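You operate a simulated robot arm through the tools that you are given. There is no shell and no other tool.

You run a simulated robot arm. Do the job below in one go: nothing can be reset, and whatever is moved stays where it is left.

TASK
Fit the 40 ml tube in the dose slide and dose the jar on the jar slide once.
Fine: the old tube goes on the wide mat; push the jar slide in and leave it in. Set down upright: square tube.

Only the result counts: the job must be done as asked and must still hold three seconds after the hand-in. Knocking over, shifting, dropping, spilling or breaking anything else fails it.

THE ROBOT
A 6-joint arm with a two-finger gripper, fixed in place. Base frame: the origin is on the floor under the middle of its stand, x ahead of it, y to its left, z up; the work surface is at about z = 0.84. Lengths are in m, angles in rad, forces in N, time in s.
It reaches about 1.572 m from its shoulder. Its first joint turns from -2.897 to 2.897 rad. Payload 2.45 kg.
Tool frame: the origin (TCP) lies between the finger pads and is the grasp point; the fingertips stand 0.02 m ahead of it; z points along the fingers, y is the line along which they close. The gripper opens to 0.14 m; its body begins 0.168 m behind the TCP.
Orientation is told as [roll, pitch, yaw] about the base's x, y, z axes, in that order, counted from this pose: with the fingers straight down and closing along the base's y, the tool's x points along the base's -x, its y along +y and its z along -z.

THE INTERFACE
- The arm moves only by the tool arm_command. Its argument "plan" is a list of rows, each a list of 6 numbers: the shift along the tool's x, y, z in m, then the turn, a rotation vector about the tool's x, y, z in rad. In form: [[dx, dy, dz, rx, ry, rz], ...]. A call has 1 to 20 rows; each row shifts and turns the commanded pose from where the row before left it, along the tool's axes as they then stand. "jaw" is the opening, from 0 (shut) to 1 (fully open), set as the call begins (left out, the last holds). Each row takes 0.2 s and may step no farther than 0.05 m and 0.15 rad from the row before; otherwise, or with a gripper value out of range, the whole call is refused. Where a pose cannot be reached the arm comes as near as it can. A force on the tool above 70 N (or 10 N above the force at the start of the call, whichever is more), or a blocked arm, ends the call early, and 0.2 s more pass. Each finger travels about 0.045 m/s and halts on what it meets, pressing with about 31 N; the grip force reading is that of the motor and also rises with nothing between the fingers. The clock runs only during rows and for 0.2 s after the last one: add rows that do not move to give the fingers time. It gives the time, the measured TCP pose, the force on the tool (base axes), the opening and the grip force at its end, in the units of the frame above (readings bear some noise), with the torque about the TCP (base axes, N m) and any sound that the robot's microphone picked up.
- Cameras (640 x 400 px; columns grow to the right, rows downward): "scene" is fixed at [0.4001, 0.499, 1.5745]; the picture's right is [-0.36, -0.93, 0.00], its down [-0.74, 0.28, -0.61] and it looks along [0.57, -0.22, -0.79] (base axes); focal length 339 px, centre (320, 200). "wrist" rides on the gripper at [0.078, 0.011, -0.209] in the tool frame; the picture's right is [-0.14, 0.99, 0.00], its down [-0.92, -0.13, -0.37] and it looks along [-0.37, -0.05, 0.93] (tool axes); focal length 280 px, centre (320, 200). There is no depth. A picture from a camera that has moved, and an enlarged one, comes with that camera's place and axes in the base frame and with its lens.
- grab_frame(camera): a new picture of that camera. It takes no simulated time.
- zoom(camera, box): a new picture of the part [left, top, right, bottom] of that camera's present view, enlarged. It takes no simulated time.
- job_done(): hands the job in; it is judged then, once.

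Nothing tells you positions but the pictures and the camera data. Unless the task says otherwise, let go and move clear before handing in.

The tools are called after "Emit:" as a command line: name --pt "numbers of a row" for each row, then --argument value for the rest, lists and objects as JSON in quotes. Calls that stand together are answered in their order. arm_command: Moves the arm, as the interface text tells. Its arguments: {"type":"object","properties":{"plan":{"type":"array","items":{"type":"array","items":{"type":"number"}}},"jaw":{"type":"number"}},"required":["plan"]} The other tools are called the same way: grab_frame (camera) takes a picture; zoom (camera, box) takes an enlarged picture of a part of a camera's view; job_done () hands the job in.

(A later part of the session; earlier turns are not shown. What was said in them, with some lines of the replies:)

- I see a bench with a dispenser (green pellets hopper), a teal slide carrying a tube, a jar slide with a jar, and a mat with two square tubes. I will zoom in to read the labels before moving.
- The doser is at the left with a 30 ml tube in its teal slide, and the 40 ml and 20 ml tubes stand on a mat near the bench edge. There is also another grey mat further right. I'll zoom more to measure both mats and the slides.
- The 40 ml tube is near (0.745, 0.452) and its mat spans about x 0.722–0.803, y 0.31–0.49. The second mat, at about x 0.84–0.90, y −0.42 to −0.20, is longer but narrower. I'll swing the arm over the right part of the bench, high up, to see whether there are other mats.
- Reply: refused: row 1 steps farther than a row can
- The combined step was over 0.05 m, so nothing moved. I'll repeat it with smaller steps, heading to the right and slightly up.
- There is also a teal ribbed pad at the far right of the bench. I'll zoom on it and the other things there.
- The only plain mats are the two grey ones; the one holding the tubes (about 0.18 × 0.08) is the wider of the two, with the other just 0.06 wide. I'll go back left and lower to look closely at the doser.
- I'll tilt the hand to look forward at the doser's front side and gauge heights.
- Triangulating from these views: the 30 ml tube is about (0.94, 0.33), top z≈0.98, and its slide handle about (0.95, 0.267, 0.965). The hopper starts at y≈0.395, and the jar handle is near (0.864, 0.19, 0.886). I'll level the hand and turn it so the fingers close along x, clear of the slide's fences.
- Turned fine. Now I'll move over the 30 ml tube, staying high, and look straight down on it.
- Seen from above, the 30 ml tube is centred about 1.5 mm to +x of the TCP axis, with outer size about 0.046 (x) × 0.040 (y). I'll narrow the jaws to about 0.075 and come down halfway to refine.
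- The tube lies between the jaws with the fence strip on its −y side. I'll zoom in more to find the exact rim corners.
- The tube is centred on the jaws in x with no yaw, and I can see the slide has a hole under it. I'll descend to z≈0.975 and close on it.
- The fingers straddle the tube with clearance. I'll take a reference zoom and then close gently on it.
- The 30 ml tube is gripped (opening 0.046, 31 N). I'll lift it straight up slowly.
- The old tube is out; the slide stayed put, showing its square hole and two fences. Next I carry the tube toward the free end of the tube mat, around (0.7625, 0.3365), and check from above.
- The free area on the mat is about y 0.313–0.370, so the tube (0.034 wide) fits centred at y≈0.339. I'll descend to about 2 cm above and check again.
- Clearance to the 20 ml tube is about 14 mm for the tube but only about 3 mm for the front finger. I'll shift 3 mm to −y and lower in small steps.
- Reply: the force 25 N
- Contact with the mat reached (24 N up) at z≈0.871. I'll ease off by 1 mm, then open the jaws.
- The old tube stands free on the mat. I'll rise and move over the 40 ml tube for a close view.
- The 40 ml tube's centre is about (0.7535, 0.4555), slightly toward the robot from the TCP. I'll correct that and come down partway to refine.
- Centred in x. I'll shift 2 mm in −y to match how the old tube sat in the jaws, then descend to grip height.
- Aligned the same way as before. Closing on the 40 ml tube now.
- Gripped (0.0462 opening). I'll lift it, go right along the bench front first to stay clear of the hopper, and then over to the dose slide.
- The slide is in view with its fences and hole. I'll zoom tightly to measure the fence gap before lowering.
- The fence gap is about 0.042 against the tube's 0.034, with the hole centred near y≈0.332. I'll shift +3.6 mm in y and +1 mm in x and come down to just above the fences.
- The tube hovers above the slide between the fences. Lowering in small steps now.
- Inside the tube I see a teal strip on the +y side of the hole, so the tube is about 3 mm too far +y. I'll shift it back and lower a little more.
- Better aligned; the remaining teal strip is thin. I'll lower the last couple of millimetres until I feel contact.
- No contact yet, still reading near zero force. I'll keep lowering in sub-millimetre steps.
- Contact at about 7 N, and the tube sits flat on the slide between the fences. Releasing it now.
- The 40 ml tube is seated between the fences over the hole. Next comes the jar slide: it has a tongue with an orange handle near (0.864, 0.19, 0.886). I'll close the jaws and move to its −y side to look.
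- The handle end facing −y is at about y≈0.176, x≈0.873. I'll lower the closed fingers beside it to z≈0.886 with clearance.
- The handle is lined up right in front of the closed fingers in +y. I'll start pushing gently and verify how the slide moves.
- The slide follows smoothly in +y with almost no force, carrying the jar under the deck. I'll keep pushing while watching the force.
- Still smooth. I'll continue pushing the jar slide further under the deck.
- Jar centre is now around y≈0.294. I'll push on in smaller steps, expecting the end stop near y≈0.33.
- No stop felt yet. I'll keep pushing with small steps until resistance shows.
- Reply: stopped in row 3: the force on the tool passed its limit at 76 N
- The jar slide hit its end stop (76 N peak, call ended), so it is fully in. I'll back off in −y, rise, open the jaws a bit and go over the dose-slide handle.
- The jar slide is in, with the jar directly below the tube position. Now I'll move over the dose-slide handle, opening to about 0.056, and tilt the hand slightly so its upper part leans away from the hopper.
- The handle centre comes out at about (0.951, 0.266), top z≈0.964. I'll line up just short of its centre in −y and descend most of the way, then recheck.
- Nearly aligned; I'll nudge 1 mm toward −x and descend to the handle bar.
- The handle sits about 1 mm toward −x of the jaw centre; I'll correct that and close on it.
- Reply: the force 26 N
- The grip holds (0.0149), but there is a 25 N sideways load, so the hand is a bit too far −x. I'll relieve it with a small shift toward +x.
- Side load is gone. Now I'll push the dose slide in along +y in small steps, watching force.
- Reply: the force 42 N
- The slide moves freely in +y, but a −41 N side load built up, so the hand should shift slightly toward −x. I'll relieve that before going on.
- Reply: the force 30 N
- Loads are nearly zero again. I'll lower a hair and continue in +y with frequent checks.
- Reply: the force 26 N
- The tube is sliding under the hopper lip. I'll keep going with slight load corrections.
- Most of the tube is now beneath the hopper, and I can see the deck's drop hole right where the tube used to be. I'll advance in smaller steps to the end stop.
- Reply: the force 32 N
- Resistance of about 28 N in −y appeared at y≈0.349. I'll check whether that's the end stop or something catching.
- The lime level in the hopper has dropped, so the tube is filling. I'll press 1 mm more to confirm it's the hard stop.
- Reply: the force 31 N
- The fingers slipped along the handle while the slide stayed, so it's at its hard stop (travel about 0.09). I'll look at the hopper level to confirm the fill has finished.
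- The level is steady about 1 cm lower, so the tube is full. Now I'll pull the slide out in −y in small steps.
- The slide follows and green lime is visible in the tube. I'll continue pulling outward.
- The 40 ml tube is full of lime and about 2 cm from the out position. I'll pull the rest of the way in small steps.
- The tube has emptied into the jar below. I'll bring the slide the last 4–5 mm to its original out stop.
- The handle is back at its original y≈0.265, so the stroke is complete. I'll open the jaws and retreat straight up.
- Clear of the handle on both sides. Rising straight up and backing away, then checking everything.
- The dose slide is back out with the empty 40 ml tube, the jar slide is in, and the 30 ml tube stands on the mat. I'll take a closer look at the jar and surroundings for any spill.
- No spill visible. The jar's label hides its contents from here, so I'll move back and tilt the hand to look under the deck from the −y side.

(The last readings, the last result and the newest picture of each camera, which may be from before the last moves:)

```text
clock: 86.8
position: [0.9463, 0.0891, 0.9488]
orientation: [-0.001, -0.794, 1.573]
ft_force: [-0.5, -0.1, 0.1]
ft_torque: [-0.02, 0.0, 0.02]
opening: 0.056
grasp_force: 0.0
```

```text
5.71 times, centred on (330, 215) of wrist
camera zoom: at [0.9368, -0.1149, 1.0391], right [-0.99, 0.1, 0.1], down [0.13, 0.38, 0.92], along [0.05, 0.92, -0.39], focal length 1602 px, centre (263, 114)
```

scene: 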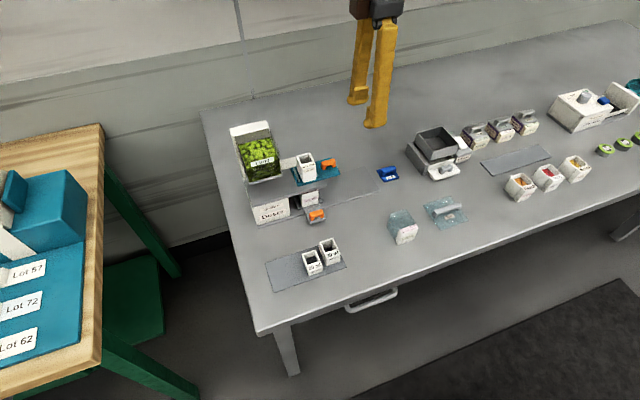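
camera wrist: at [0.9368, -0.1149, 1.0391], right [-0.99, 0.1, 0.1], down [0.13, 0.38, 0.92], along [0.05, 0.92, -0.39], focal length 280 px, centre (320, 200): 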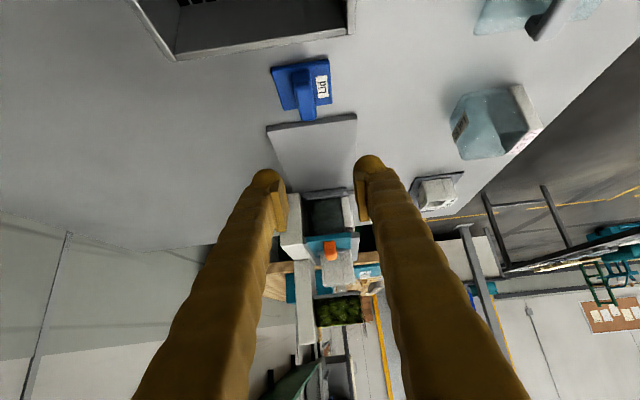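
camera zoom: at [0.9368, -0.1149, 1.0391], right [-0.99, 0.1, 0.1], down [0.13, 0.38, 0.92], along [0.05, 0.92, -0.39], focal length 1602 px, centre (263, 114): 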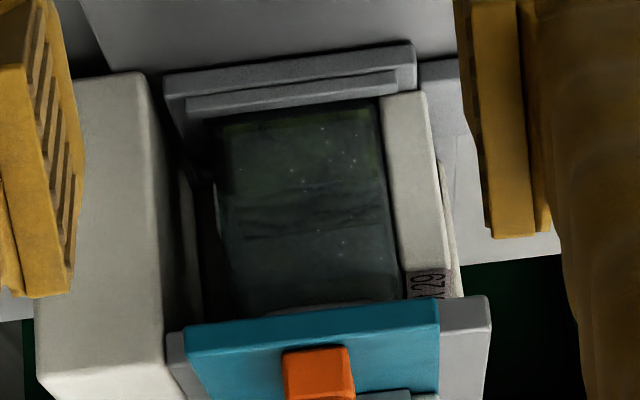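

Inside the jar I can see a greenish fill in the lower part, so the dose landed there. I'll retreat upward to a clear pose and make a last overall check.

Emit:
arm_command --pt "-0.0345 0 -0.034 0 0 0" --pt "-0.0345 0 -0.034 0 0 0" --pt "-0.0345 0 -0.034 0 0 0" --pt "0 0 0 0 0.133 0" --pt "0 0 0 0 0.133 0" --pt "0 0 0 0 0.133 0" --pt "0 0 0 0 0.133 0" --pt "0 0 0 0 0.133 0" --pt "0 0 0 0 0.133 0" --pt "0 0 -0.04 0 0 0" --pt "0 0 0 0 0 0" --pt "0 0 0 0 0 0"

Emit:
grab_frame --camera "scene"

Emit:
zoom --camera "scene" --box '[225, 110, 425, 300]'

```text
clock: 89.4
position: [0.944, 0.0884, 1.1357]
orientation: [-0.002, 0.004, 1.569]
ft_force: [-0.4, 0.4, 0.1]
ft_torque: [-0.02, -0.04, -0.01]
opening: 0.0562
grasp_force: 0.1
```

```text
taken
```

scene: 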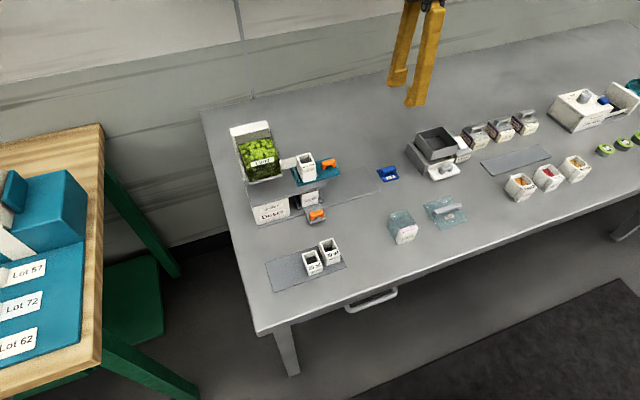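

```text
2.11 times, centred on (325, 205) of scene
camera zoom: at [0.4001, 0.499, 1.5745], right [-0.36, -0.93, 0.0], down [-0.74, 0.28, -0.61], along [0.57, -0.22, -0.79], focal length 713 px, centre (310, 190)
```

zoom: 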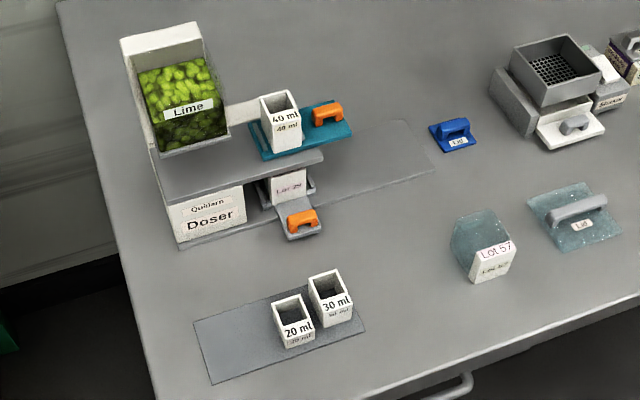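

Everything is in place: the 40 ml tube is in the dose slide, the jar has had one dose, and the jar slide is in. The 30 ml tube stands upright on the wider of the two grey mats, and the arm is clear, so I'm handing in.

Emit:
job_done

```text
The job is handed in.
```

I fitted the 40 ml tube in the dose slide, gave the Lot 29 jar one dose of lime, and handed the job in.

- **Old tube:** the 30 ml tube stands upright beside the 20 ml tube on the mat where the spare tubes stood.
- **Which mat:** the bench has two plain grey mats, about 0.18 × 0.08 m and 0.22 × 0.06 m. I took "wide" to mean the 0.08 m one. If you meant the longer mat, the old tube is on the wrong one.
- **Jar slide:** it is pushed in to its end stop and left there, with the jar under the drop hole.
- **Dose:** I pushed the dose slide in to its stop once, then pulled it back to about its starting position. The hopper level dropped by roughly 40 ml. The tube came out full and emptied over the hole, and a green fill shows in the lower part of the jar.
- **Surroundings:** in the last camera check nothing else had moved and I saw no spills. The gripper is open and clear.
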